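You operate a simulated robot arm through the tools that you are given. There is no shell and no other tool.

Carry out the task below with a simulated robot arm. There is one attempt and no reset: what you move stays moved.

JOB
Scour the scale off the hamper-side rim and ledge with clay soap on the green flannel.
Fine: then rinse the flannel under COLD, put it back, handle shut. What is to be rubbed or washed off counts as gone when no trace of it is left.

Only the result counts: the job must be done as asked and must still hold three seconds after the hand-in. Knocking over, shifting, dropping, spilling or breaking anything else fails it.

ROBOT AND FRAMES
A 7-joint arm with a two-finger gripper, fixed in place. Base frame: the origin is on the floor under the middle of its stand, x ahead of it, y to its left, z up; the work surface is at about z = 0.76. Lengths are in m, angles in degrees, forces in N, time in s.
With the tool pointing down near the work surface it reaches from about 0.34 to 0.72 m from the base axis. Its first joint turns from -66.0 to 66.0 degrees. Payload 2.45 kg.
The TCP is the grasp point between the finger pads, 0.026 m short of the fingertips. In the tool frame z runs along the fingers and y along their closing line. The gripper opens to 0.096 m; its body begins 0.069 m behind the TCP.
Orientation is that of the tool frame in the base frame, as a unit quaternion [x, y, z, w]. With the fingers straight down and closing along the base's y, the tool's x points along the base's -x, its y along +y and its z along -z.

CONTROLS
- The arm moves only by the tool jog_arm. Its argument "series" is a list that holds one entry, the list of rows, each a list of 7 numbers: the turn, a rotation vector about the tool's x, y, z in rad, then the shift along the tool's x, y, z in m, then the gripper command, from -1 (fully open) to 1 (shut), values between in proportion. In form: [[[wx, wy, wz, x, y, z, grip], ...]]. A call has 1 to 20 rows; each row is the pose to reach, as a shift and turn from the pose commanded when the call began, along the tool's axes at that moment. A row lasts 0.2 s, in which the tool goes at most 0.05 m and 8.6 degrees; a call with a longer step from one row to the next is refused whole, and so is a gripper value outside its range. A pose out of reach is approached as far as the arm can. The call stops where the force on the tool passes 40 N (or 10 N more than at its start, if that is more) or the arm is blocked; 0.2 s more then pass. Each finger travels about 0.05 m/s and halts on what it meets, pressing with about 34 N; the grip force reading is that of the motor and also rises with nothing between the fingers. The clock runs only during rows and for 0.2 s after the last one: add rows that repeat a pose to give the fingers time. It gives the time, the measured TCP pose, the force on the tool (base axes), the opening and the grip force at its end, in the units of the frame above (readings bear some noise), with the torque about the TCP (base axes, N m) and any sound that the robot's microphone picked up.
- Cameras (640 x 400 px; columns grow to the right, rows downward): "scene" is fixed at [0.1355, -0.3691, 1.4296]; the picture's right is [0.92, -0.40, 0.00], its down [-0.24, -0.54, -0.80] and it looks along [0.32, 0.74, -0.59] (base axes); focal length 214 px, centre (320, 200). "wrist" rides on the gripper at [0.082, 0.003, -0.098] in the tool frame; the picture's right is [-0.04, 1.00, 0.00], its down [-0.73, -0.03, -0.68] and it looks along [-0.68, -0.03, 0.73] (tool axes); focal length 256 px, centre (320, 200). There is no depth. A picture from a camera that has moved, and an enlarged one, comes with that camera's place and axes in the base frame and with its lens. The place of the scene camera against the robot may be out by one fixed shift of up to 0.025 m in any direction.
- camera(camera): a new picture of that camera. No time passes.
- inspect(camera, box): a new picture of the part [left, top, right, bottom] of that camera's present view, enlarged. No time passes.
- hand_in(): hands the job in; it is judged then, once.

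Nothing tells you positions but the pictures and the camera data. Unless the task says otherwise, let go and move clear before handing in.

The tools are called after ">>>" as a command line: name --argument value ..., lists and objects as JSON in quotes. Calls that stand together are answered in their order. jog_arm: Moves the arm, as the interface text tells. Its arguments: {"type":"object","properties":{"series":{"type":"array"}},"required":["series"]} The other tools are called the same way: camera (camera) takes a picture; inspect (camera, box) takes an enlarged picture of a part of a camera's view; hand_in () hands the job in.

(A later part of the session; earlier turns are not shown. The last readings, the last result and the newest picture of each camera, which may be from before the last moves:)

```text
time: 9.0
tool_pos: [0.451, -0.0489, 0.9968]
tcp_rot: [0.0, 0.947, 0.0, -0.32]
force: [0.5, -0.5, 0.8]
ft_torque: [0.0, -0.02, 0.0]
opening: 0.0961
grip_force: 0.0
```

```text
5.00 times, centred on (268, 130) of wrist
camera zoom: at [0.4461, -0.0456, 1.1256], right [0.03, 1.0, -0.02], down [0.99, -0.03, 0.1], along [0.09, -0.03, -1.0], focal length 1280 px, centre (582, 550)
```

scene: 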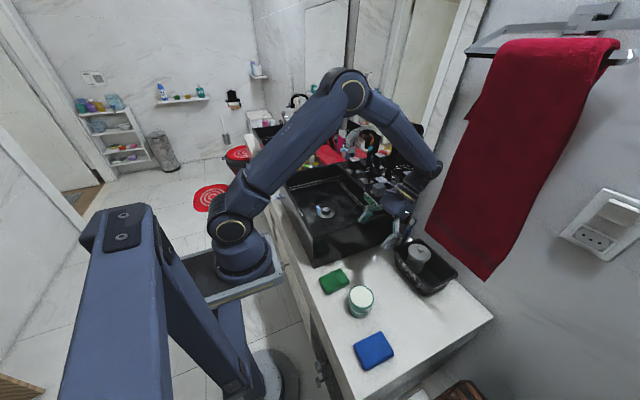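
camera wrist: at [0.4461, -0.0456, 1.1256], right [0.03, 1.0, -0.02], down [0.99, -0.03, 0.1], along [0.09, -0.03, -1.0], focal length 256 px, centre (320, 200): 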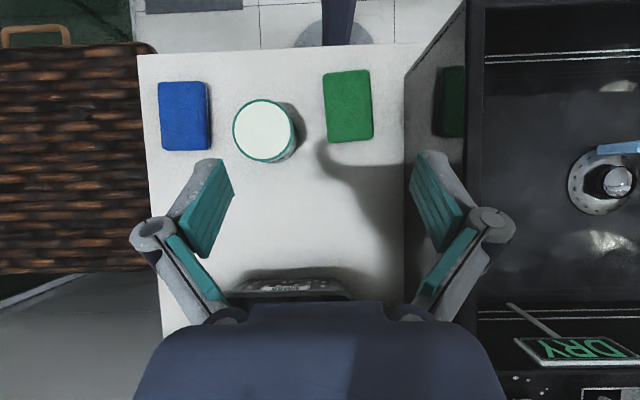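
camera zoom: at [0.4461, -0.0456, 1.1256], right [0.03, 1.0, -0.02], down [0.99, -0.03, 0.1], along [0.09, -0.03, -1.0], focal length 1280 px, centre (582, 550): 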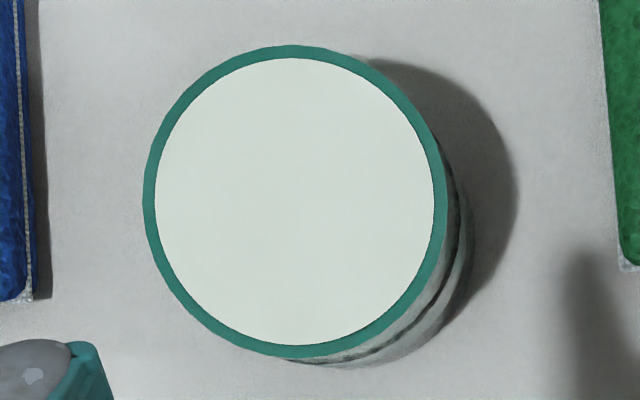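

The jar is topped by an exposed pale soap disc (centre ≈ (0.39, -0.119), top z≈0.823), and the green flannel is ≈6.4×9.7 cm at (0.359, -0.015). The ledge patch is hemmed in by toothbrush heads, the DRY sign and the COLD handle, so I'll look at that corner closely for precise geometry.

>>> jog_arm --series '[[[0, -0.13, 0, -0.0003, 0.022, -0.016, -1], [0, -0.26, 0, -0.0007, 0.044, -0.032, -1], [0, -0.39, 0, -0.001, 0.066, -0.048, -1], [0, -0.52, 0, -0.0014, 0.088, -0.064, -1], [0, -0.65, 0, -0.0017, 0.11, -0.08, -1], [0, -0.65, 0, -0.0017, 0.11, -0.08, -1]]]'

>>> camera --camera "wrist"

>>> inspect --camera "wrist" --box '[280, 120, 420, 240]'

>>> inspect --camera "wrist" --box '[220, 60, 340, 180]'

```text
time: 10.4
tool_pos: [0.5018, 0.0632, 1.0618]
tcp_rot: [-0.001, 1.0, 0.0, 0.001]
force: [-0.1, 0.5, -0.7]
ft_torque: [0.01, 0.02, 0.02]
opening: 0.0961
grip_force: 0.2
```

```text
taken
camera wrist: at [0.4195, 0.0655, 1.1593], right [0.04, 1.0, 0.0], down [0.73, -0.03, 0.68], along [0.68, -0.03, -0.73], focal length 256 px, centre (320, 200)
```

wrist: 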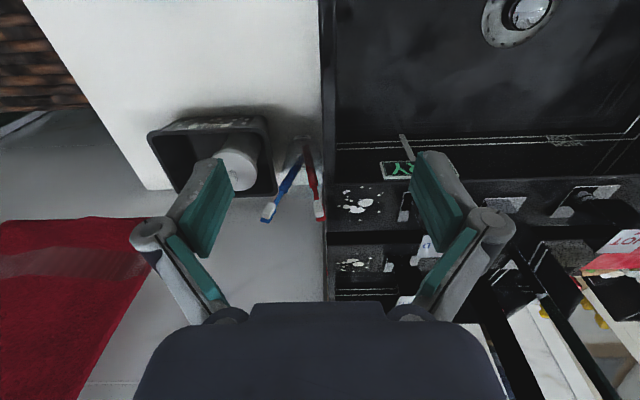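

```text
3.33 times, centred on (350, 180) of wrist
camera zoom: at [0.4195, 0.0655, 1.1593], right [0.04, 1.0, 0.0], down [0.73, -0.03, 0.68], along [0.68, -0.03, -0.73], focal length 853 px, centre (220, 267)
```

zoom: 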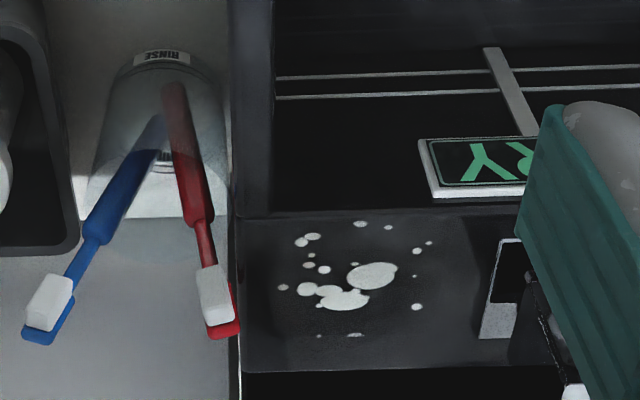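

```text
3.33 times, centred on (280, 120) of wrist
camera zoom: at [0.4195, 0.0655, 1.1593], right [0.04, 1.0, 0.0], down [0.73, -0.03, 0.68], along [0.68, -0.03, -0.73], focal length 853 px, centre (453, 467)
```

zoom: 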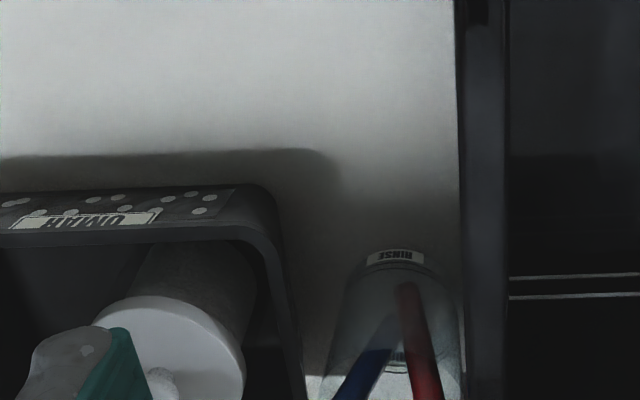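

The ledge patch spans x≈0.620–0.686, y≈0.077–0.138 at z≈0.92, boxed in by the red toothbrush (y≤0.062), the COLD block (x 0.637–0.678, y≥0.165) and the mirror (x≈0.717). To know how I can hold the flannel there, I'll test in free space how far the tool can yaw.

>>> jog_arm --series '[[[0, 0, 0.145, 0.01, -0.01, -0.01, -1], [0, 0, 0.29, 0.02, -0.02, -0.02, -1], [0, 0, 0.435, 0.03, -0.03, -0.03, -1], [0, 0, 0.58, 0.04, -0.04, -0.04, -1], [0, 0, 0.725, 0.05, -0.05, -0.05, -1], [0, 0, 0.87, 0.05, -0.06, -0.05, -1], [0, 0, 1.015, 0.05, -0.07, -0.05, -1], [0, 0, 1.16, 0.05, -0.08, -0.05, -1], [0, 0, 1.305, 0.05, -0.08, -0.05, -1], [0, 0, 1.45, 0.05, -0.08, -0.05, -1], [0, 0, 1.571, 0.05, -0.08, -0.05, -1], [0, 0, 1.571, 0.05, -0.08, -0.05, -1]]]'

>>> camera --camera "wrist"

>>> camera --camera "scene"

```text
time: 13.0
tool_pos: [0.4507, -0.0196, 1.111]
tcp_rot: [0.707, 0.707, 0.0, 0.0]
force: [-0.3, -0.4, -0.4]
ft_torque: [0.0, 0.02, -0.02]
opening: 0.0959
grip_force: 0.2
```

```text
taken
camera wrist: at [0.4542, 0.0634, 1.2092], right [1.0, -0.04, 0.0], down [-0.03, -0.73, 0.68], along [-0.03, -0.68, -0.73], focal length 256 px, centre (320, 200)
```

wrist: 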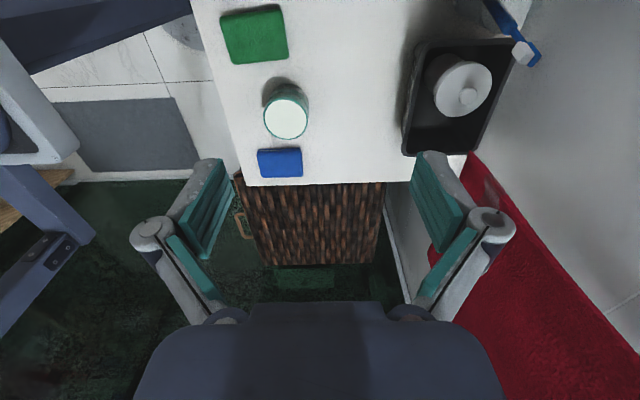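

```text
taken
```

scene: 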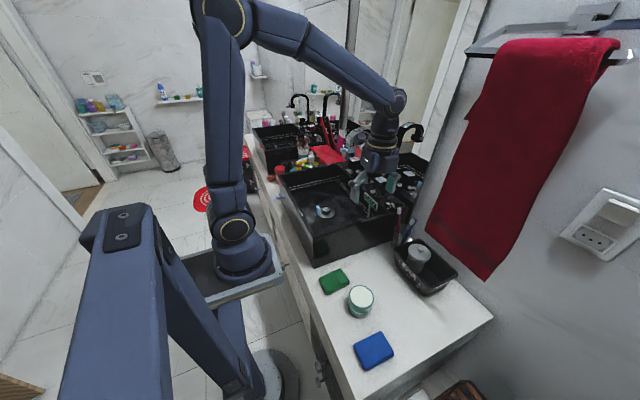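

Yaw +90° works easily. I'll continue to 180° to see whether it is reachable, and view the objects from the other side.

>>> jog_arm --series '[[[0, 0, 0.145, 0, 0, 0, -1], [0, 0, 0.29, 0, 0, 0, -1], [0, 0, 0.435, 0, 0, 0, -1], [0, 0, 0.58, 0, 0, 0, -1], [0, 0, 0.725, 0, 0, 0, -1], [0, 0, 0.87, 0, 0, 0, -1], [0, 0, 1.015, 0, 0, 0, -1], [0, 0, 1.16, 0, 0, 0, -1], [0, 0, 1.305, 0, 0, 0, -1], [0, 0, 1.45, 0, 0, 0, -1], [0, 0, 1.571, 0, 0, 0, -1], [0, 0, 1.571, 0, 0, 0, -1]]]'

>>> camera --camera "wrist"

>>> inspect --camera "wrist" --box '[200, 60, 440, 240]'

```text
time: 15.6
tool_pos: [0.4503, -0.0194, 1.1122]
tcp_rot: [1.0, -0.001, 0.0, 0.0]
force: [-0.3, -0.2, -0.5]
ft_torque: [0.01, 0.0, -0.03]
opening: 0.0962
grip_force: 0.2
```

```text
taken
camera wrist: at [0.5323, -0.0223, 1.2091], right [-0.04, -1.0, 0.0], down [-0.73, 0.03, 0.68], along [-0.68, 0.03, -0.73], focal length 256 px, centre (320, 200)
```

wrist: 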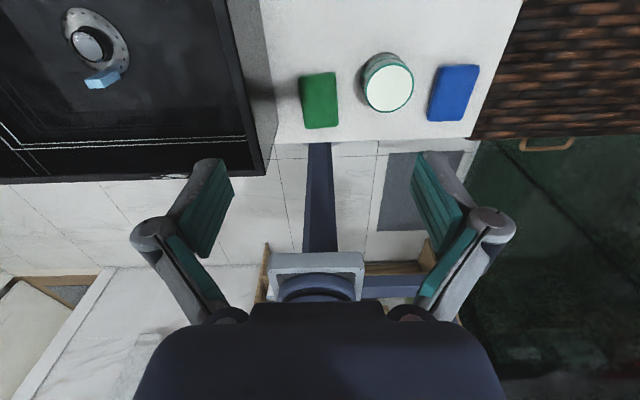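

```text
2.22 times, centred on (320, 150) of wrist
camera zoom: at [0.5323, -0.0223, 1.2091], right [-0.04, -1.0, 0.0], down [-0.73, 0.03, 0.68], along [-0.68, 0.03, -0.73], focal length 569 px, centre (320, 311)
```

zoom: 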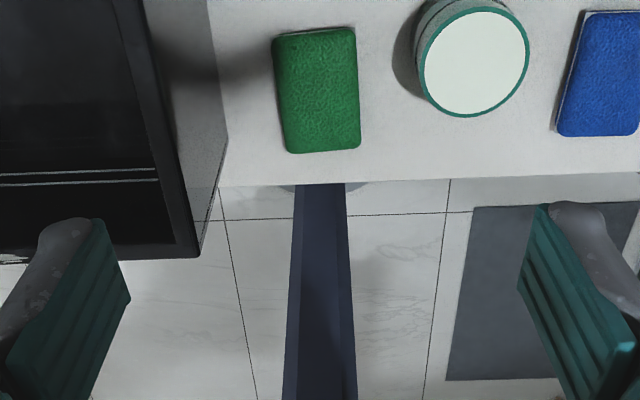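

Yaw 180° is reachable, which lets me view from the far side. Plan: grasp the flannel near (0.345, -0.0175), clear of both jar and sink wall, later regrasp it near one end. Now I move above it with the gripper part-closed.

>>> jog_arm --series '[[[0, 0, -0.01, -0.0175, 0, 0.04, -0.667], [0, 0, -0.02, -0.035, 0, 0.08, -0.667], [0, 0, -0.03, -0.0525, -0.001, 0.12, -0.667], [0, 0, -0.04, -0.07, -0.001, 0.16, -0.667], [0, 0, -0.05, -0.0875, -0.002, 0.2, -0.667], [0, 0, -0.06, -0.105, -0.002, 0.24, -0.667], [0, 0, -0.06, -0.105, -0.002, 0.24, -0.667]]]'

>>> camera --camera "wrist"

>>> inspect --camera "scene" --box '[290, 210, 410, 330]'

```text
time: 17.2
tool_pos: [0.3447, -0.0163, 0.8715]
tcp_rot: [1.0, 0.03, 0.0, 0.0]
force: [-0.2, 0.2, 0.8]
ft_torque: [-0.01, 0.0, 0.02]
opening: 0.0798
grip_force: 0.0
```

```text
taken
camera wrist: at [0.4266, -0.0144, 0.9688], right [0.02, -1.0, 0.0], down [-0.73, -0.01, 0.68], along [-0.68, -0.01, -0.73], focal length 256 px, centre (320, 200)
```

wrist: 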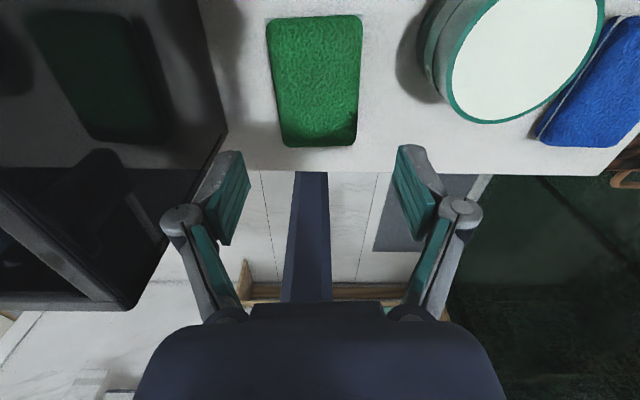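

```text
3.33 times, centred on (350, 270) of scene
camera zoom: at [0.1355, -0.3691, 1.4296], right [0.92, -0.4, 0.0], down [-0.24, -0.54, -0.8], along [0.32, 0.74, -0.59], focal length 715 px, centre (220, -33)
```

zoom: 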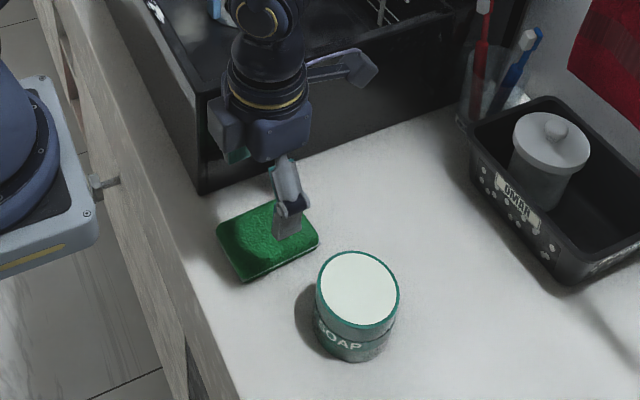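

Alignment over the flannel looks good (flannel centre y≈-0.0145, fingers clear on both sides). I'll descend to about z=0.793 and watch the force.

>>> jog_arm --series '[[[0, 0, 0, 0, 0, 0.02, -0.667], [0, 0, 0, 0, 0, 0.04, -0.667], [0, 0, 0, 0, 0, 0.055, -0.667], [0, 0, 0, 0, 0, 0.068, -0.667], [0, 0, 0, 0, 0, 0.078, -0.667], [0, 0, 0, 0, 0, 0.078, -0.667]]]'

>>> camera --camera "wrist"

>>> inspect --camera "scene" --box '[310, 240, 380, 310]'

```text
time: 18.6
tool_pos: [0.3455, -0.0161, 0.7924]
tcp_rot: [1.0, 0.029, 0.0, 0.0]
force: [0.0, -0.1, -0.1]
ft_torque: [-0.01, 0.0, -0.02]
opening: 0.0801
grip_force: 0.0
```

```text
taken
camera wrist: at [0.4276, -0.0144, 0.891], right [0.02, -1.0, 0.0], down [-0.73, -0.01, 0.68], along [-0.68, -0.01, -0.73], focal length 256 px, centre (320, 200)
```

wrist: 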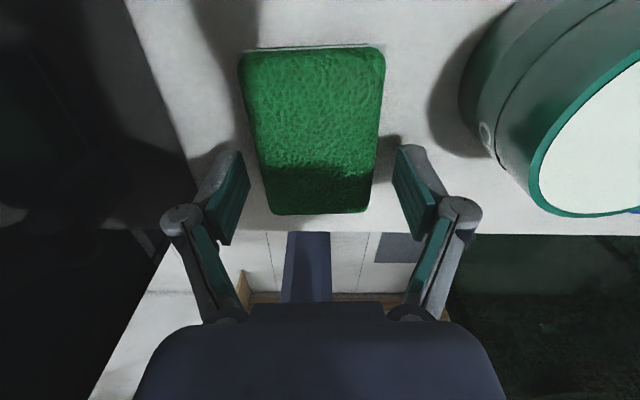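

```text
5.71 times, centred on (345, 275) of scene
camera zoom: at [0.1355, -0.3691, 1.4296], right [0.92, -0.4, 0.0], down [-0.24, -0.54, -0.8], along [0.32, 0.74, -0.59], focal length 1226 px, centre (177, -229)
```

zoom: 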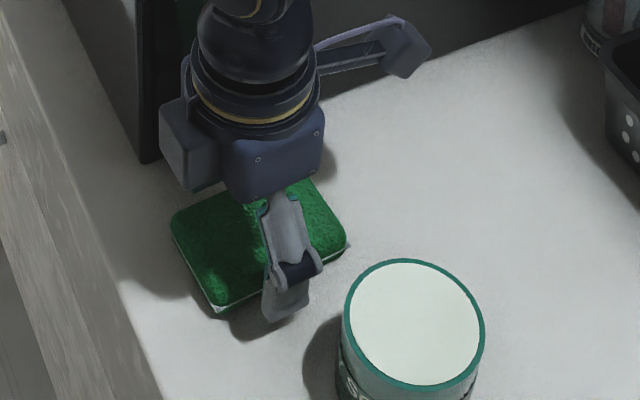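

The flannel sits squarely between the fingers with no contact yet. Closing the gripper now.

>>> jog_arm --series '[[[0, 0, 0, 0, 0, 0, 1], [0, 0, 0, 0, 0, 0, 1], [0, 0, 0, 0, 0, 0, 1], [0, 0, 0, 0, 0, 0, 1]]]'

>>> camera --camera "wrist"

```text
time: 19.6
tool_pos: [0.3455, -0.0148, 0.7939]
tcp_rot: [1.0, 0.029, 0.0, 0.0]
force: [0.4, 0.7, 4.3]
ft_torque: [0.03, -0.02, 0.0]
opening: 0.0607
grip_force: 34.3
```

```text
taken
camera wrist: at [0.4276, -0.0143, 0.8912], right [0.02, -1.0, 0.0], down [-0.73, -0.01, 0.68], along [-0.68, -0.01, -0.73], focal length 256 px, centre (320, 200)
```

wrist: 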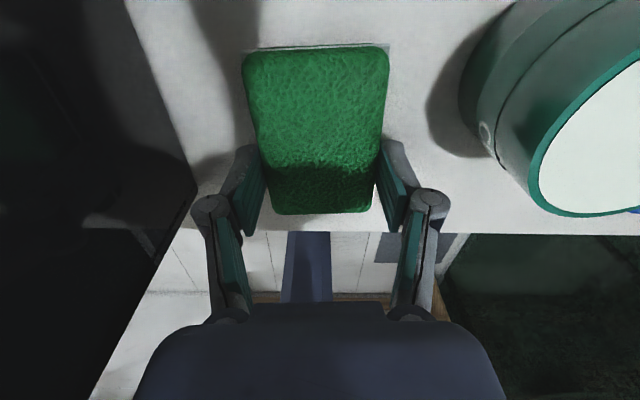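

The flannel is gripped (6.1 cm wide). I'll lift it and carry it to the free counter area at about x=0.48 for a regrasp near its far end.

>>> jog_arm --series '[[[0, 0, 0, 0, 0, -0.015, 1], [0, 0, 0, 0, 0, -0.04, 1], [0, 0, 0, 0, 0, -0.07, 1], [0, 0, 0.015, 0.03, 0, -0.08, 1], [0, 0, 0.03, 0.06, 0, -0.08, 1], [0, 0, 0.045, 0.09, 0, -0.08, 1], [0, 0, 0.06, 0.115, 0, -0.08, 1], [0, 0, 0.06, 0.125, 0, -0.08, 1], [0, 0, 0.06, 0.125, 0, -0.08, 1]]]'

>>> camera --camera "wrist"

>>> inspect --camera "scene" --box '[310, 220, 440, 330]'

```text
time: 21.6
tool_pos: [0.4701, -0.0093, 0.8742]
tcp_rot: [1.0, 0.0, 0.0, 0.0]
force: [1.1, -0.3, 0.3]
ft_torque: [-0.01, 0.03, 0.01]
opening: 0.061
grip_force: 34.5
```

```text
taken
camera wrist: at [0.5531, -0.0122, 0.9717], right [-0.04, -1.0, 0.0], down [-0.73, 0.03, 0.68], along [-0.68, 0.03, -0.73], focal length 256 px, centre (320, 200)
```

wrist: 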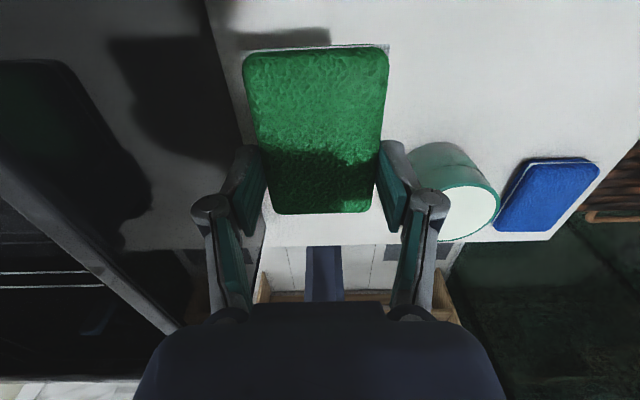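

```text
3.64 times, centred on (375, 275) of scene
camera zoom: at [0.1355, -0.3691, 1.4296], right [0.92, -0.4, 0.0], down [-0.24, -0.54, -0.8], along [0.32, 0.74, -0.59], focal length 780 px, centre (120, -73)
```

zoom: 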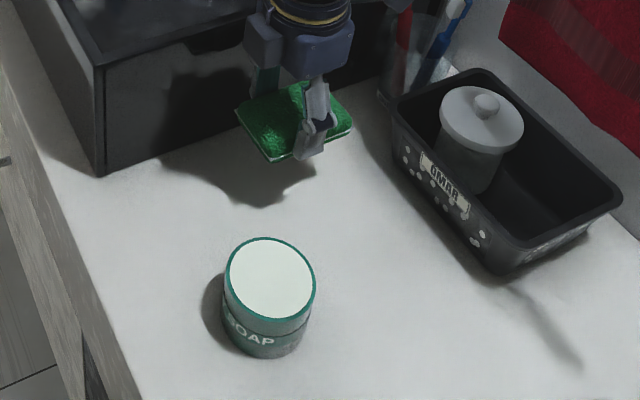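

The flannel holds well. To keep the camera clear of the tray during the regrasp, I'll raise it and turn the tool back to yaw 0 (via 90°).

>>> jog_arm --series '[[[0, 0, -0.1428, 0, 0.005, -0.02, 1], [0, 0, -0.2856, 0, 0.01, -0.04, 1], [0, 0, -0.4284, 0.005, 0.015, -0.06, 1], [0, 0, -0.5712, 0.01, 0.02, -0.08, 1], [0, 0, -0.714, 0.015, 0.02, -0.09, 1], [0, 0, -0.8568, 0.02, 0.02, -0.09, 1], [0, 0, -0.9996, 0.02, 0.02, -0.09, 1], [0, 0, -1.1424, 0.02, 0.02, -0.09, 1], [0, 0, -1.2852, 0.02, 0.02, -0.09, 1], [0, 0, -1.428, 0.02, 0.02, -0.09, 1], [0, 0, -1.5708, 0.02, 0.02, -0.09, 1]]]'

>>> jog_arm --series '[[[0, 0, -0.1428, 0, 0, 0, 1], [0, 0, -0.2856, 0, 0, 0, 1], [0, 0, -0.4284, 0, 0, 0, 1], [0, 0, -0.5712, 0, 0, 0, 1], [0, 0, -0.714, 0, 0, 0, 1], [0, 0, -0.8568, 0, 0, 0, 1], [0, 0, -0.9996, 0, 0, 0, 1], [0, 0, -1.1424, 0, 0, 0, 1], [0, 0, -1.2852, 0, 0, 0, 1], [0, 0, -1.428, 0, 0, 0, 1], [0, 0, -1.5708, 0, 0, 0, 1], [0, 0, -1.5708, 0, 0, 0, 1]]]'

>>> camera --camera "wrist"

>>> camera --camera "scene"

```text
time: 24.0
tool_pos: [0.4892, -0.0277, 0.9642]
tcp_rot: [0.706, 0.708, -0.001, 0.0]
force: [-0.2, -0.2, -0.2]
ft_torque: [0.01, -0.03, 0.01]
opening: 0.0608
grip_force: 34.1
```

```text
time: 26.6
tool_pos: [0.4898, -0.028, 0.9627]
tcp_rot: [-0.001, 1.0, 0.0, 0.0]
force: [-0.8, 0.0, 0.2]
ft_torque: [-0.01, -0.01, 0.06]
opening: 0.0608
grip_force: 34.1
```

```text
taken
camera wrist: at [0.4084, -0.0258, 1.061], right [0.04, 1.0, 0.0], down [0.73, -0.03, 0.68], along [0.68, -0.03, -0.73], focal length 256 px, centre (320, 200)
```

wrist: 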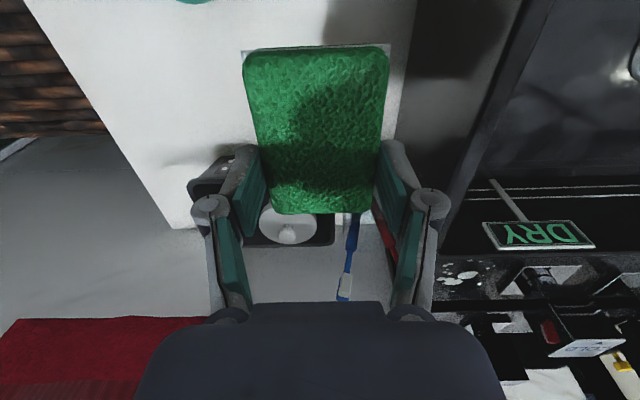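

```text
taken
```

scene: 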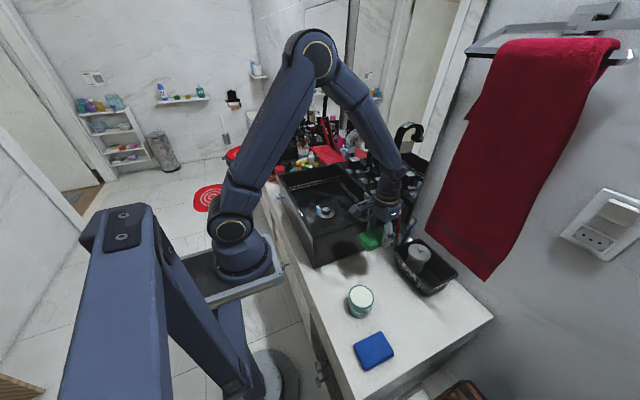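

Now at yaw 0. I'll lower the flannel straight down onto the free counter and release it.

>>> jog_arm --series '[[[0, 0, 0, 0, 0, 0.04, 1], [0, 0, 0, 0, 0, 0.08, 1], [0, 0, 0, 0, 0, 0.12, 1], [0, 0, 0, 0, 0, 0.145, 1], [0, 0, 0, 0, 0, 0.16, 1], [0, 0, 0, 0, 0, 0.168, 1], [0, 0, 0, 0, 0, 0.168, 1]]]'

>>> camera --camera "wrist"

>>> inspect --camera "scene" --box '[330, 210, 450, 310]'

```text
time: 28.2
tool_pos: [0.4911, -0.0278, 0.7956]
tcp_rot: [0.0, 1.0, -0.001, 0.0]
force: [-0.3, 0.1, 0.7]
ft_torque: [-0.02, 0.0, 0.02]
opening: 0.0608
grip_force: 33.7
```

```text
taken
camera wrist: at [0.4093, -0.0248, 0.8932], right [0.04, 1.0, 0.0], down [0.73, -0.03, 0.68], along [0.68, -0.03, -0.73], focal length 256 px, centre (320, 200)
```

wrist: 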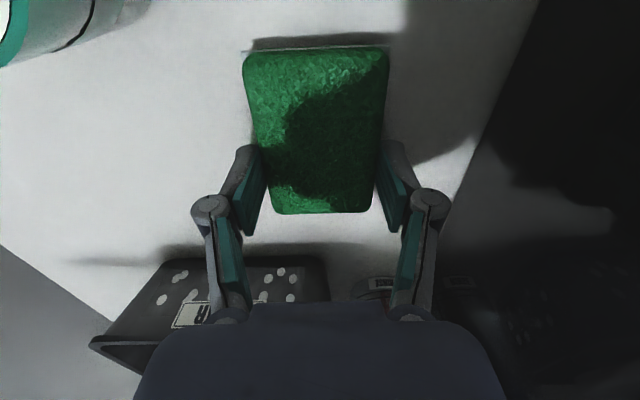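

```text
4.00 times, centred on (390, 260) of scene
camera zoom: at [0.1355, -0.3691, 1.4296], right [0.92, -0.4, 0.0], down [-0.24, -0.54, -0.8], along [0.32, 0.74, -0.59], focal length 858 px, centre (40, -40)
```

zoom: 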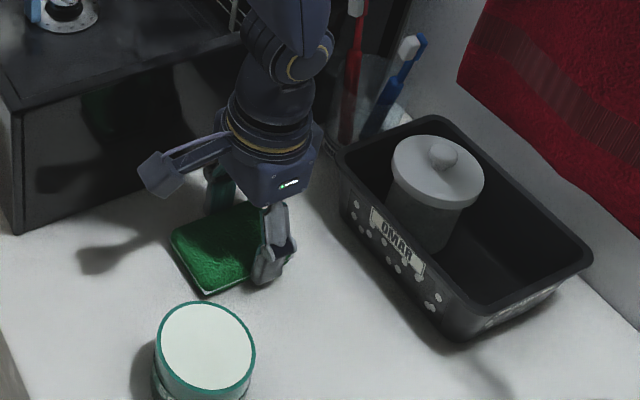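

I'll set it down the last 1.5 mm, open slightly, slide the fingers along its length to the near end, and grip again.

>>> jog_arm --series '[[[0, 0, 0, 0, 0, 0.0015, 1], [0, 0, 0, 0, 0, 0.0015, -0.55], [0, 0, 0, 0, 0, 0.0015, -0.55], [0, 0, 0, 0, 0, 0.0015, -0.55]]]'

>>> camera --camera "wrist"

```text
time: 29.2
tool_pos: [0.4898, -0.0283, 0.7933]
tcp_rot: [0.0, 1.0, 0.0, 0.0]
force: [-0.7, 1.2, 0.5]
ft_torque: [-0.02, -0.01, 0.02]
opening: 0.0745
grip_force: 0.0
```

```text
taken
camera wrist: at [0.4088, -0.0254, 0.8918], right [0.04, 1.0, 0.0], down [0.73, -0.03, 0.68], along [0.68, -0.03, -0.73], focal length 256 px, centre (320, 200)
```

wrist: 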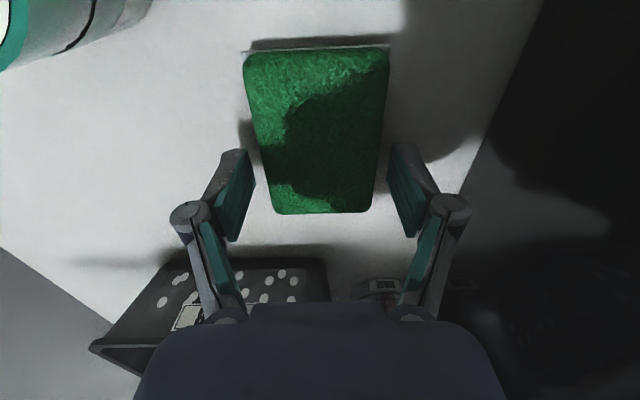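

>>> jog_arm --series '[[[0, 0, 0, 0.012, 0, 0, -0.55], [0, 0, 0, 0.024, 0, 0, -0.55], [0, 0, 0, 0.036, 0, 0, -0.55], [0, 0, 0, 0.045, 0, 0, -0.55], [0, 0, 0, 0.045, 0, 0, -0.55], [0, 0, 0, 0.045, 0, 0, 1], [0, 0, 0, 0.045, 0, 0, 1], [0, 0, 0, 0.045, 0, 0, 1], [0, 0, 0, 0.045, 0, 0, 1]]]'

>>> camera --camera "wrist"

>>> inspect --camera "scene" --box '[330, 210, 430, 310]'

```text
time: 31.2
tool_pos: [0.4452, -0.0293, 0.7943]
tcp_rot: [0.0, 1.0, 0.001, 0.001]
force: [-0.5, 0.6, 4.6]
ft_torque: [0.04, -0.09, -0.01]
opening: 0.0609
grip_force: 34.1
```

```text
taken
camera wrist: at [0.3631, -0.0255, 0.8921], right [0.04, 1.0, 0.0], down [0.73, -0.03, 0.68], along [0.68, -0.03, -0.73], focal length 256 px, centre (320, 200)
```

wrist: 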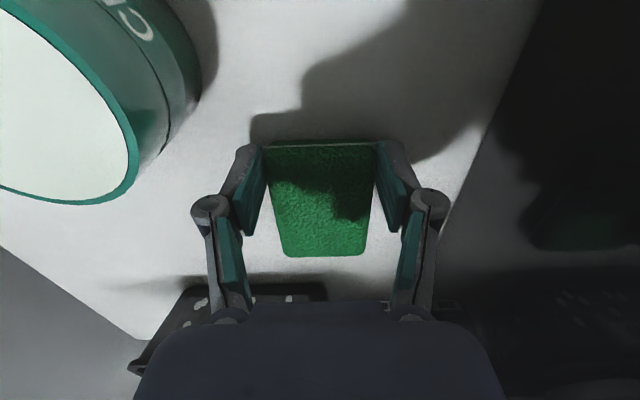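

```text
4.00 times, centred on (380, 260) of scene
camera zoom: at [0.1354, -0.3691, 1.4296], right [0.92, -0.4, 0.0], down [-0.24, -0.54, -0.8], along [0.32, 0.74, -0.59], focal length 858 px, centre (80, -40)
```

zoom: 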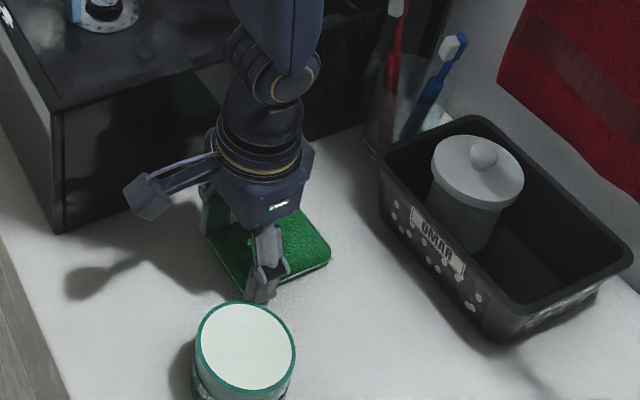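

Regripped at the near end; the flannel now extends forward from the fingers. Next I lift and carry it over the soap jar (centre ≈ (0.39, -0.119)).

>>> jog_arm --series '[[[0, 0, 0, 0, 0, -0.03, 1], [0, 0, 0, 0, 0, -0.07, 1], [0, 0, 0, 0, 0, -0.105, 1], [0, 0, 0, 0.02, -0.03, -0.105, 1], [0, 0, 0, 0.045, -0.06, -0.105, 1], [0, 0, 0, 0.07, -0.08, -0.105, 1], [0, 0, 0, 0.085, -0.09, -0.105, 1], [0, 0, 0, 0.085, -0.09, -0.105, 1]]]'

>>> camera --camera "wrist"

>>> inspect --camera "scene" --box '[310, 230, 410, 330]'

```text
time: 33.0
tool_pos: [0.3574, -0.1187, 0.8993]
tcp_rot: [-0.001, 1.0, 0.0, -0.001]
force: [-0.4, 0.2, -1.0]
ft_torque: [0.02, 0.03, 0.0]
opening: 0.0609
grip_force: 33.2
```

```text
taken
camera wrist: at [0.2772, -0.116, 0.9968], right [0.04, 1.0, 0.0], down [0.73, -0.03, 0.68], along [0.68, -0.03, -0.73], focal length 256 px, centre (320, 200)
```

wrist: 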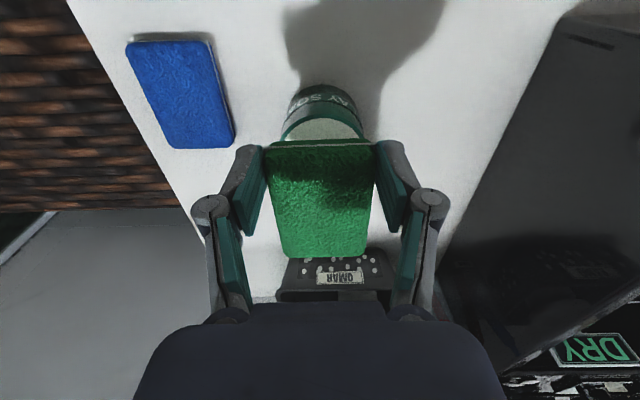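

```text
4.00 times, centred on (360, 280) of scene
camera zoom: at [0.1354, -0.3691, 1.4296], right [0.92, -0.4, 0.0], down [-0.24, -0.54, -0.8], along [0.32, 0.74, -0.59], focal length 858 px, centre (160, -120)
```

zoom: 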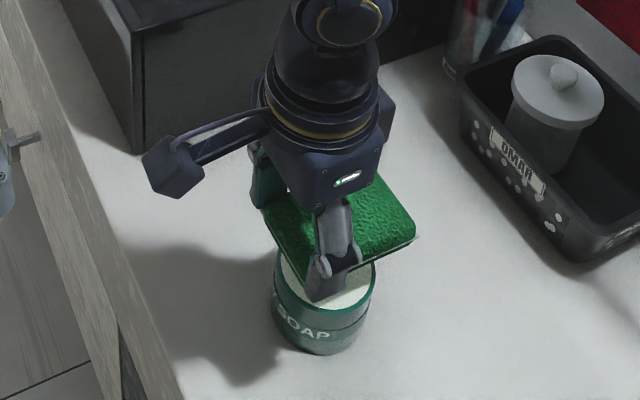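

The flannel is centred over the jar (label reads "CLAY SOAP"). Lowering gently until it touches the soap.

>>> jog_arm --series '[[[0, 0, 0, 0, 0, 0.015, 1], [0, 0, 0, 0, 0, 0.026, 1], [0, 0, 0, 0, 0, 0.034, 1], [0, 0, 0, 0, 0, 0.038, 1], [0, 0, 0, 0, 0, 0.038, 1]]]'

>>> inspect --camera "scene" --box '[330, 250, 400, 330]'

```text
time: 34.2
tool_pos: [0.3593, -0.119, 0.8607]
tcp_rot: [0.0, 1.0, 0.001, 0.0]
force: [-0.1, -0.2, -0.6]
ft_torque: [-0.01, 0.0, 0.05]
opening: 0.0607
grip_force: 33.9
```

```text
5.00 times, centred on (365, 290) of scene
camera zoom: at [0.1355, -0.3691, 1.4296], right [0.92, -0.4, 0.0], down [-0.24, -0.54, -0.8], along [0.32, 0.74, -0.59], focal length 1072 px, centre (95, -250)
```

zoom: 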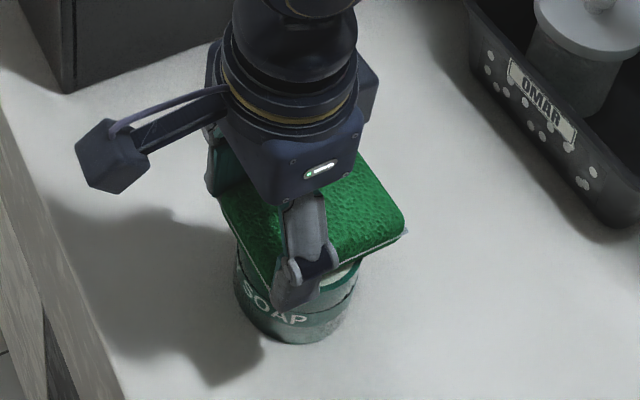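

>>> jog_arm --series '[[[0, 0, 0, 0, 0, 0.002, 1], [0, 0, 0, 0, 0, 0.004, 1], [0, 0, 0, 0, 0, 0.004, 1]]]'

```text
time: 35.0
tool_pos: [0.3597, -0.1178, 0.8572]
tcp_rot: [0.0, 1.0, 0.0, 0.0]
force: [-0.3, 0.6, -0.4]
ft_torque: [0.0, -0.01, 0.0]
opening: 0.0607
grip_force: 34.3
```

>>> jog_arm --series '[[[0, 0, 0, 0, 0, 0.002, 1], [0, 0, 0, 0, 0, 0.004, 1], [0, 0, 0, 0, 0, 0.004, 1]]]'

>>> inspect --camera "scene" --box '[330, 260, 390, 330]'

```text
time: 35.8
tool_pos: [0.359, -0.1183, 0.8532]
tcp_rot: [0.0, 1.0, -0.002, 0.001]
force: [-2.5, 0.1, 38.1]
ft_torque: [0.04, -0.03, 0.02]
opening: 0.0612
grip_force: 33.5
```

```text
5.71 times, centred on (360, 295) of scene
camera zoom: at [0.135, -0.3689, 1.4297], right [0.92, -0.4, 0.0], down [-0.24, -0.54, -0.8], along [0.32, 0.74, -0.59], focal length 1226 px, centre (91, -343)
```

zoom: 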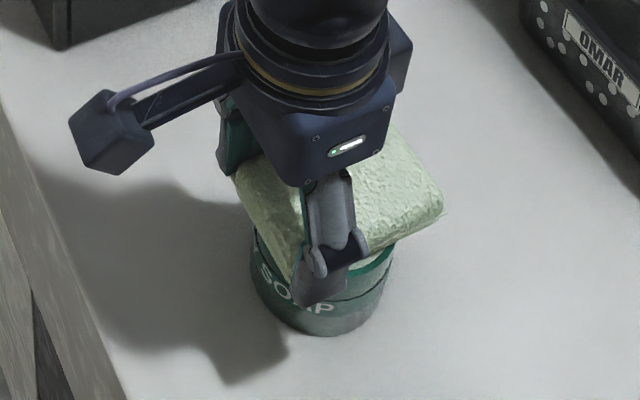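

The flannel turned pale all over, so it took the soap, and contact is very stiff (38 N for ~2 mm), so I'll use tiny steps. Now I lift and go to the front rim with the tool yawed 90°, so the flannel's long side lies along the rim.

>>> jog_arm --series '[[[0, 0, 0, 0, 0, -0.03, 1], [0, 0, 0, 0, 0, -0.075, 1], [0, 0, 0, 0, 0, -0.12, 1], [0, 0, 0.1428, 0.004, 0.03, -0.147, 1], [0, 0, 0.2856, 0.008, 0.06, -0.147, 1], [0, 0, 0.4284, 0.012, 0.09, -0.147, 1], [0, 0, 0.5712, 0.016, 0.12, -0.147, 1], [0, 0, 0.714, 0.02, 0.15, -0.147, 1], [0, 0, 0.8568, 0.022, 0.18, -0.147, 1], [0, 0, 0.9996, 0.024, 0.215, -0.147, 1], [0, 0, 1.1424, 0.026, 0.25, -0.147, 1], [0, 0, 1.2852, 0.03, 0.285, -0.147, 1], [0, 0, 1.428, 0.036, 0.32, -0.147, 1], [0, 0, 1.5708, 0.041, 0.346, -0.147, 1], [0, 0, 1.5708, 0.041, 0.346, -0.147, 1]]]'

>>> camera --camera "wrist"

>>> inspect --camera "scene" --box '[250, 130, 370, 250]'

>>> camera --camera "scene"

```text
time: 39.0
tool_pos: [0.3191, 0.2255, 1.0012]
tcp_rot: [0.707, 0.707, 0.0, 0.0]
force: [-0.4, 0.5, 0.3]
ft_torque: [-0.03, 0.01, 0.0]
opening: 0.0608
grip_force: 34.7
```

```text
taken
camera wrist: at [0.3236, 0.3076, 1.0989], right [1.0, -0.04, 0.0], down [-0.03, -0.73, 0.68], along [-0.03, -0.68, -0.73], focal length 256 px, centre (320, 200)
```

wrist: 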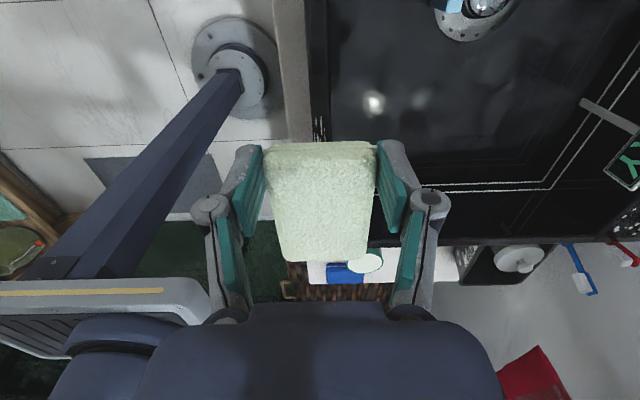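

```text
3.33 times, centred on (310, 190) of scene
camera zoom: at [0.1355, -0.3691, 1.4296], right [0.92, -0.4, 0.0], down [-0.24, -0.54, -0.8], along [0.32, 0.74, -0.59], focal length 715 px, centre (353, 233)
```

zoom: 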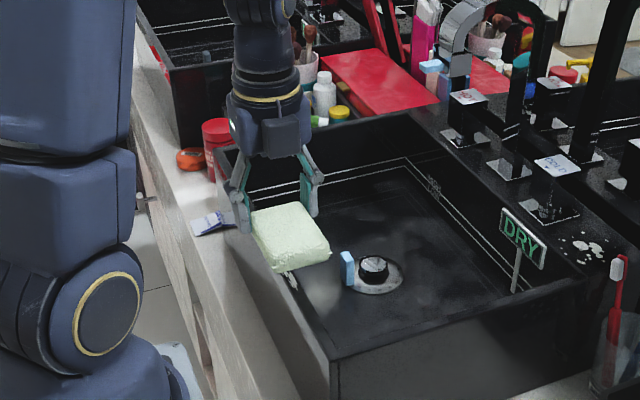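

```text
taken
```

scene: 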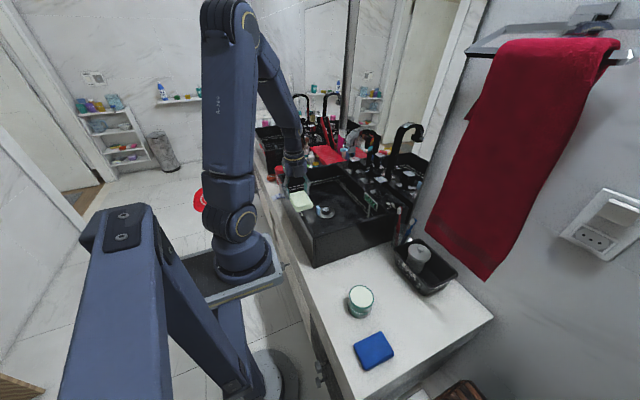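

The flannel lies right over the rim patch (y≈0.17–0.226). Lowering in stages to contact (expected at TCP z≈0.954).

>>> jog_arm --series '[[[0, 0, 0, 0, 0, 0.015, 1], [0, 0, 0, 0, 0, 0.03, 1], [0, 0, 0, 0, 0, 0.04, 1], [0, 0, 0, 0, 0, 0.042, 1], [0, 0, 0, 0, 0, 0.042, 1]]]'

>>> inspect --camera "wrist" --box '[240, 80, 400, 180]'

```text
time: 40.2
tool_pos: [0.3195, 0.2265, 0.9572]
tcp_rot: [0.707, 0.707, 0.0, 0.0]
force: [-0.4, 0.3, -0.2]
ft_torque: [0.03, 0.02, -0.01]
opening: 0.0605
grip_force: 34.0
```

```text
4.00 times, centred on (320, 130) of wrist
camera zoom: at [0.3236, 0.3085, 1.0556], right [1.0, -0.04, 0.0], down [-0.03, -0.73, 0.68], along [-0.03, -0.68, -0.73], focal length 1024 px, centre (320, 480)
```

zoom: 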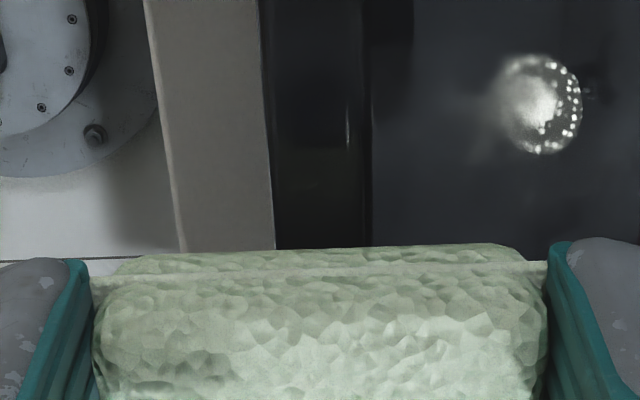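

Still no contact. I'll lower in half-millimetre steps to find the rim.

>>> jog_arm --series '[[[0, 0, 0, 0, 0, 0.001, 1], [0, 0, 0, 0, 0, 0.002, 1], [0, 0, 0, 0, 0, 0.002, 1]]]'

>>> jog_arm --series '[[[0, 0, 0, 0, 0, 0.0007, 1], [0, 0, 0, 0, 0, 0.0014, 1], [0, 0, 0, 0, 0, 0.0014, 1]]]'

```text
time: 41.0
tool_pos: [0.32, 0.2265, 0.9568]
tcp_rot: [0.707, 0.707, 0.0, 0.0]
force: [0.2, 0.4, -0.4]
ft_torque: [0.0, -0.02, 0.02]
opening: 0.0609
grip_force: 33.9
```

```text
time: 41.8
tool_pos: [0.3193, 0.2261, 0.9549]
tcp_rot: [0.707, 0.707, 0.0, 0.0]
force: [0.2, -0.8, -0.4]
ft_torque: [0.01, 0.0, -0.01]
opening: 0.0606
grip_force: 34.1
```

>>> jog_arm --series '[[[0, 0, 0, 0, 0, 0.0005, 1], [0, 0, 0, 0, 0, 0.001, 1], [0, 0, 0, 0, 0, 0.001, 1]]]'

>>> jog_arm --series '[[[0, 0, 0, 0, 0, 0.0005, 1], [0, 0, 0, 0, 0, 0.001, 1], [0, 0, 0, 0, 0, 0.001, 1]]]'

```text
time: 42.6
tool_pos: [0.3204, 0.2268, 0.9541]
tcp_rot: [0.707, 0.707, 0.001, 0.0]
force: [-2.9, -1.2, 14.0]
ft_torque: [0.01, 0.06, 0.02]
opening: 0.0606
grip_force: 34.4
```

```text
time: 43.4
tool_pos: [0.3187, 0.2261, 0.9534]
tcp_rot: [0.707, 0.708, 0.001, 0.0]
force: [0.5, -3.4, 37.8]
ft_torque: [-0.06, -0.01, -0.05]
opening: 0.0609
grip_force: 34.2
```

Contact found (about 24 N per mm). I'll back off slightly to ~15–20 N and rub back and forth along the rim.

>>> jog_arm --series '[[[0, 0, 0, 0, 0, -0.0008, 1], [0, 0, 0, 0.007, 0, -0.0008, 1], [0, 0, 0, 0.014, 0, -0.0008, 1], [0, 0, 0, 0.007, 0, -0.0008, 1], [0, 0, 0, 0, 0, -0.0008, 1], [0, 0, 0, -0.007, 0, -0.0008, 1], [0, 0, 0, -0.014, 0, -0.0008, 1], [0, 0, 0, -0.007, 0, -0.0008, 1], [0, 0, 0, 0, 0, -0.0008, 1], [0, 0, 0, 0.007, 0, -0.0008, 1], [0, 0, 0, 0.014, 0, -0.0008, 1], [0, 0, 0, 0.007, 0, -0.0008, 1], [0, 0, 0, 0, 0, -0.0008, 1], [0, 0, 0, -0.007, 0, -0.0008, 1], [0, 0, 0, -0.014, 0, -0.0008, 1], [0, 0, 0, -0.007, 0, -0.0008, 1], [0, 0, 0, 0, 0, -0.0008, 1]]]'

>>> inspect --camera "scene" --box '[270, 170, 340, 240]'

```text
time: 47.0
tool_pos: [0.3182, 0.2286, 0.9535]
tcp_rot: [0.707, 0.707, 0.0, 0.0]
force: [-0.6, -0.5, -0.2]
ft_torque: [0.01, 0.01, 0.01]
opening: 0.061
grip_force: 33.5
```

```text
5.71 times, centred on (305, 205) of scene
camera zoom: at [0.1355, -0.3691, 1.4296], right [0.92, -0.4, 0.0], down [-0.24, -0.54, -0.8], along [0.32, 0.74, -0.59], focal length 1226 px, centre (406, 171)
```

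zoom: 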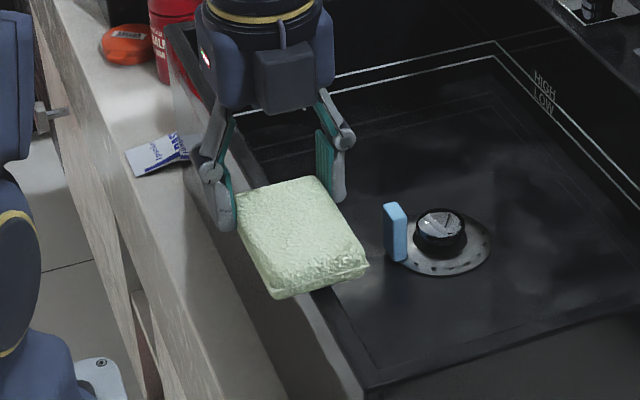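

The force dropped to zero at the end, so the flannel likely settled slightly in the grip. I'll press down again in small steps.

>>> jog_arm --series '[[[0, 0, 0, 0, 0, 0.0005, 1], [0, 0, 0, 0, 0, 0.0008, 1], [0, 0, 0, 0, 0, 0.0008, 1]]]'

```text
time: 47.8
tool_pos: [0.3188, 0.2275, 0.9527]
tcp_rot: [0.707, 0.707, 0.0, 0.0]
force: [-1.4, -0.7, 8.3]
ft_torque: [0.04, 0.03, 0.03]
opening: 0.0605
grip_force: 34.1
```

>>> jog_arm --series '[[[0, 0, 0, 0, 0, 0.0004, 1], [0, 0, 0, 0.007, 0, 0.0004, 1], [0, 0, 0, 0.014, 0, 0.0004, 1], [0, 0, 0, 0.007, 0, 0.0004, 1], [0, 0, 0, 0, 0, 0.0004, 1], [0, 0, 0, -0.007, 0, 0.0004, 1], [0, 0, 0, -0.014, 0, 0.0004, 1], [0, 0, 0, -0.007, 0, 0.0004, 1], [0, 0, 0, 0, 0, 0.0004, 1], [0, 0, 0, 0.007, 0, 0.0004, 1], [0, 0, 0, 0.014, 0, 0.0004, 1], [0, 0, 0, 0.007, 0, 0.0004, 1], [0, 0, 0, 0, 0, 0.0004, 1]]]'

>>> inspect --camera "scene" --box '[280, 180, 330, 230]'

```text
time: 50.6
tool_pos: [0.3185, 0.2268, 0.9518]
tcp_rot: [0.707, 0.707, -0.001, 0.0]
force: [-0.2, -0.3, -0.3]
ft_torque: [0.01, 0.01, 0.04]
opening: 0.0608
grip_force: 33.9
```

```text
8.00 times, centred on (305, 205) of scene
camera zoom: at [0.1355, -0.3691, 1.4296], right [0.92, -0.4, 0.0], down [-0.24, -0.54, -0.8], along [0.32, 0.74, -0.59], focal length 1716 px, centre (440, 160)
```

zoom: 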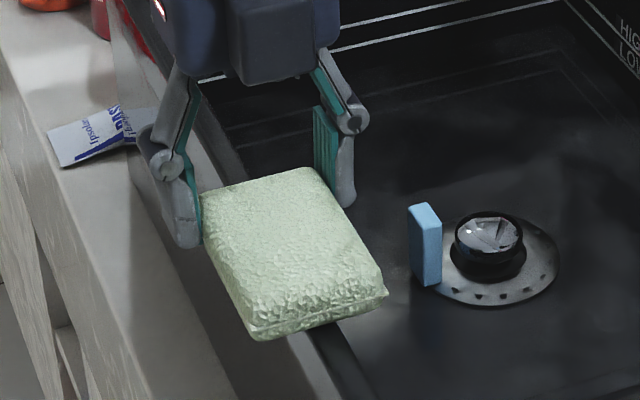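

Force vanished again, meaning the flannel shifts slightly in the grip while rubbing. I'll lift and move aside to see how the patch and the flannel look.

>>> jog_arm --series '[[[0, 0, 0, 0, 0, -0.02, 1], [0, 0, 0, 0.03, 0.01, -0.05, 1], [0, 0, 0, 0.07, 0.02, -0.06, 1], [0, 0, 0, 0.11, 0.03, -0.06, 1], [0, 0, 0, 0.13, 0.03, -0.06, 1], [0, 0, 0, 0.13, 0.03, -0.06, 1]]]'

>>> camera --camera "wrist"

>>> inspect --camera "scene" --box '[286, 190, 326, 230]'

>>> inspect --camera "scene" --box '[270, 140, 350, 220]'

```text
time: 52.0
tool_pos: [0.3471, 0.3563, 1.0123]
tcp_rot: [0.707, 0.708, 0.0, 0.0]
force: [-0.2, 0.2, 0.4]
ft_torque: [0.0, -0.02, -0.02]
opening: 0.061
grip_force: 34.1
```

```text
taken
camera wrist: at [0.3508, 0.4381, 1.11], right [1.0, -0.04, 0.0], down [-0.03, -0.73, 0.68], along [-0.03, -0.68, -0.73], focal length 256 px, centre (320, 200)
```

wrist: 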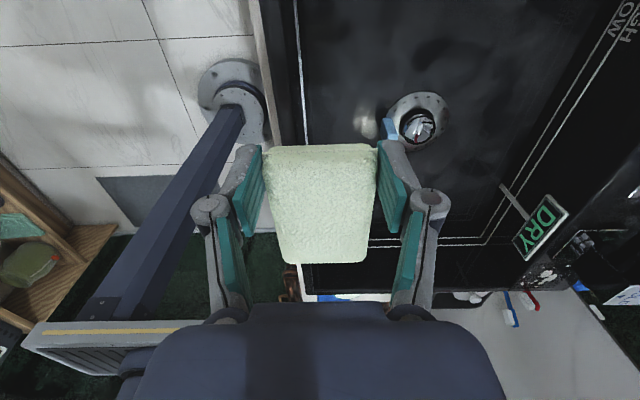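

```text
10.00 times, centred on (306, 210) of scene
camera zoom: at [0.1355, -0.3691, 1.4296], right [0.92, -0.4, 0.0], down [-0.24, -0.54, -0.8], along [0.32, 0.74, -0.59], focal length 2145 px, centre (460, 100)
```

zoom: 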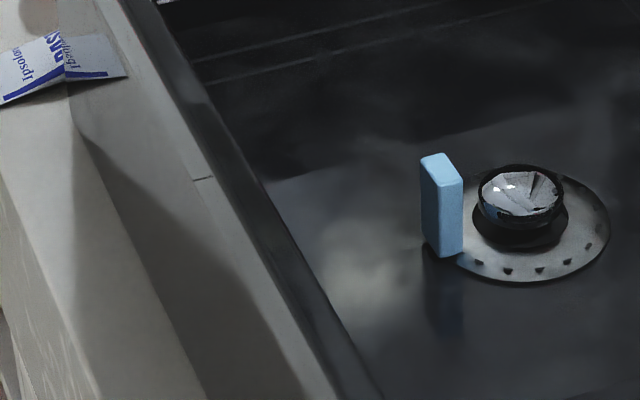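

```text
5.00 times, centred on (310, 180) of scene
camera zoom: at [0.1355, -0.3691, 1.4296], right [0.92, -0.4, 0.0], down [-0.24, -0.54, -0.8], along [0.32, 0.74, -0.59], focal length 1072 px, centre (370, 300)
```

zoom: 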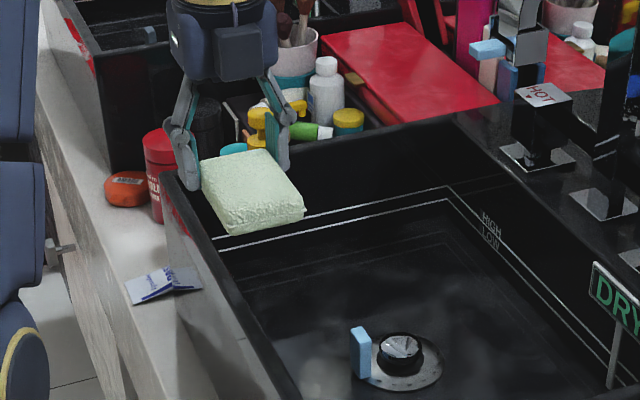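

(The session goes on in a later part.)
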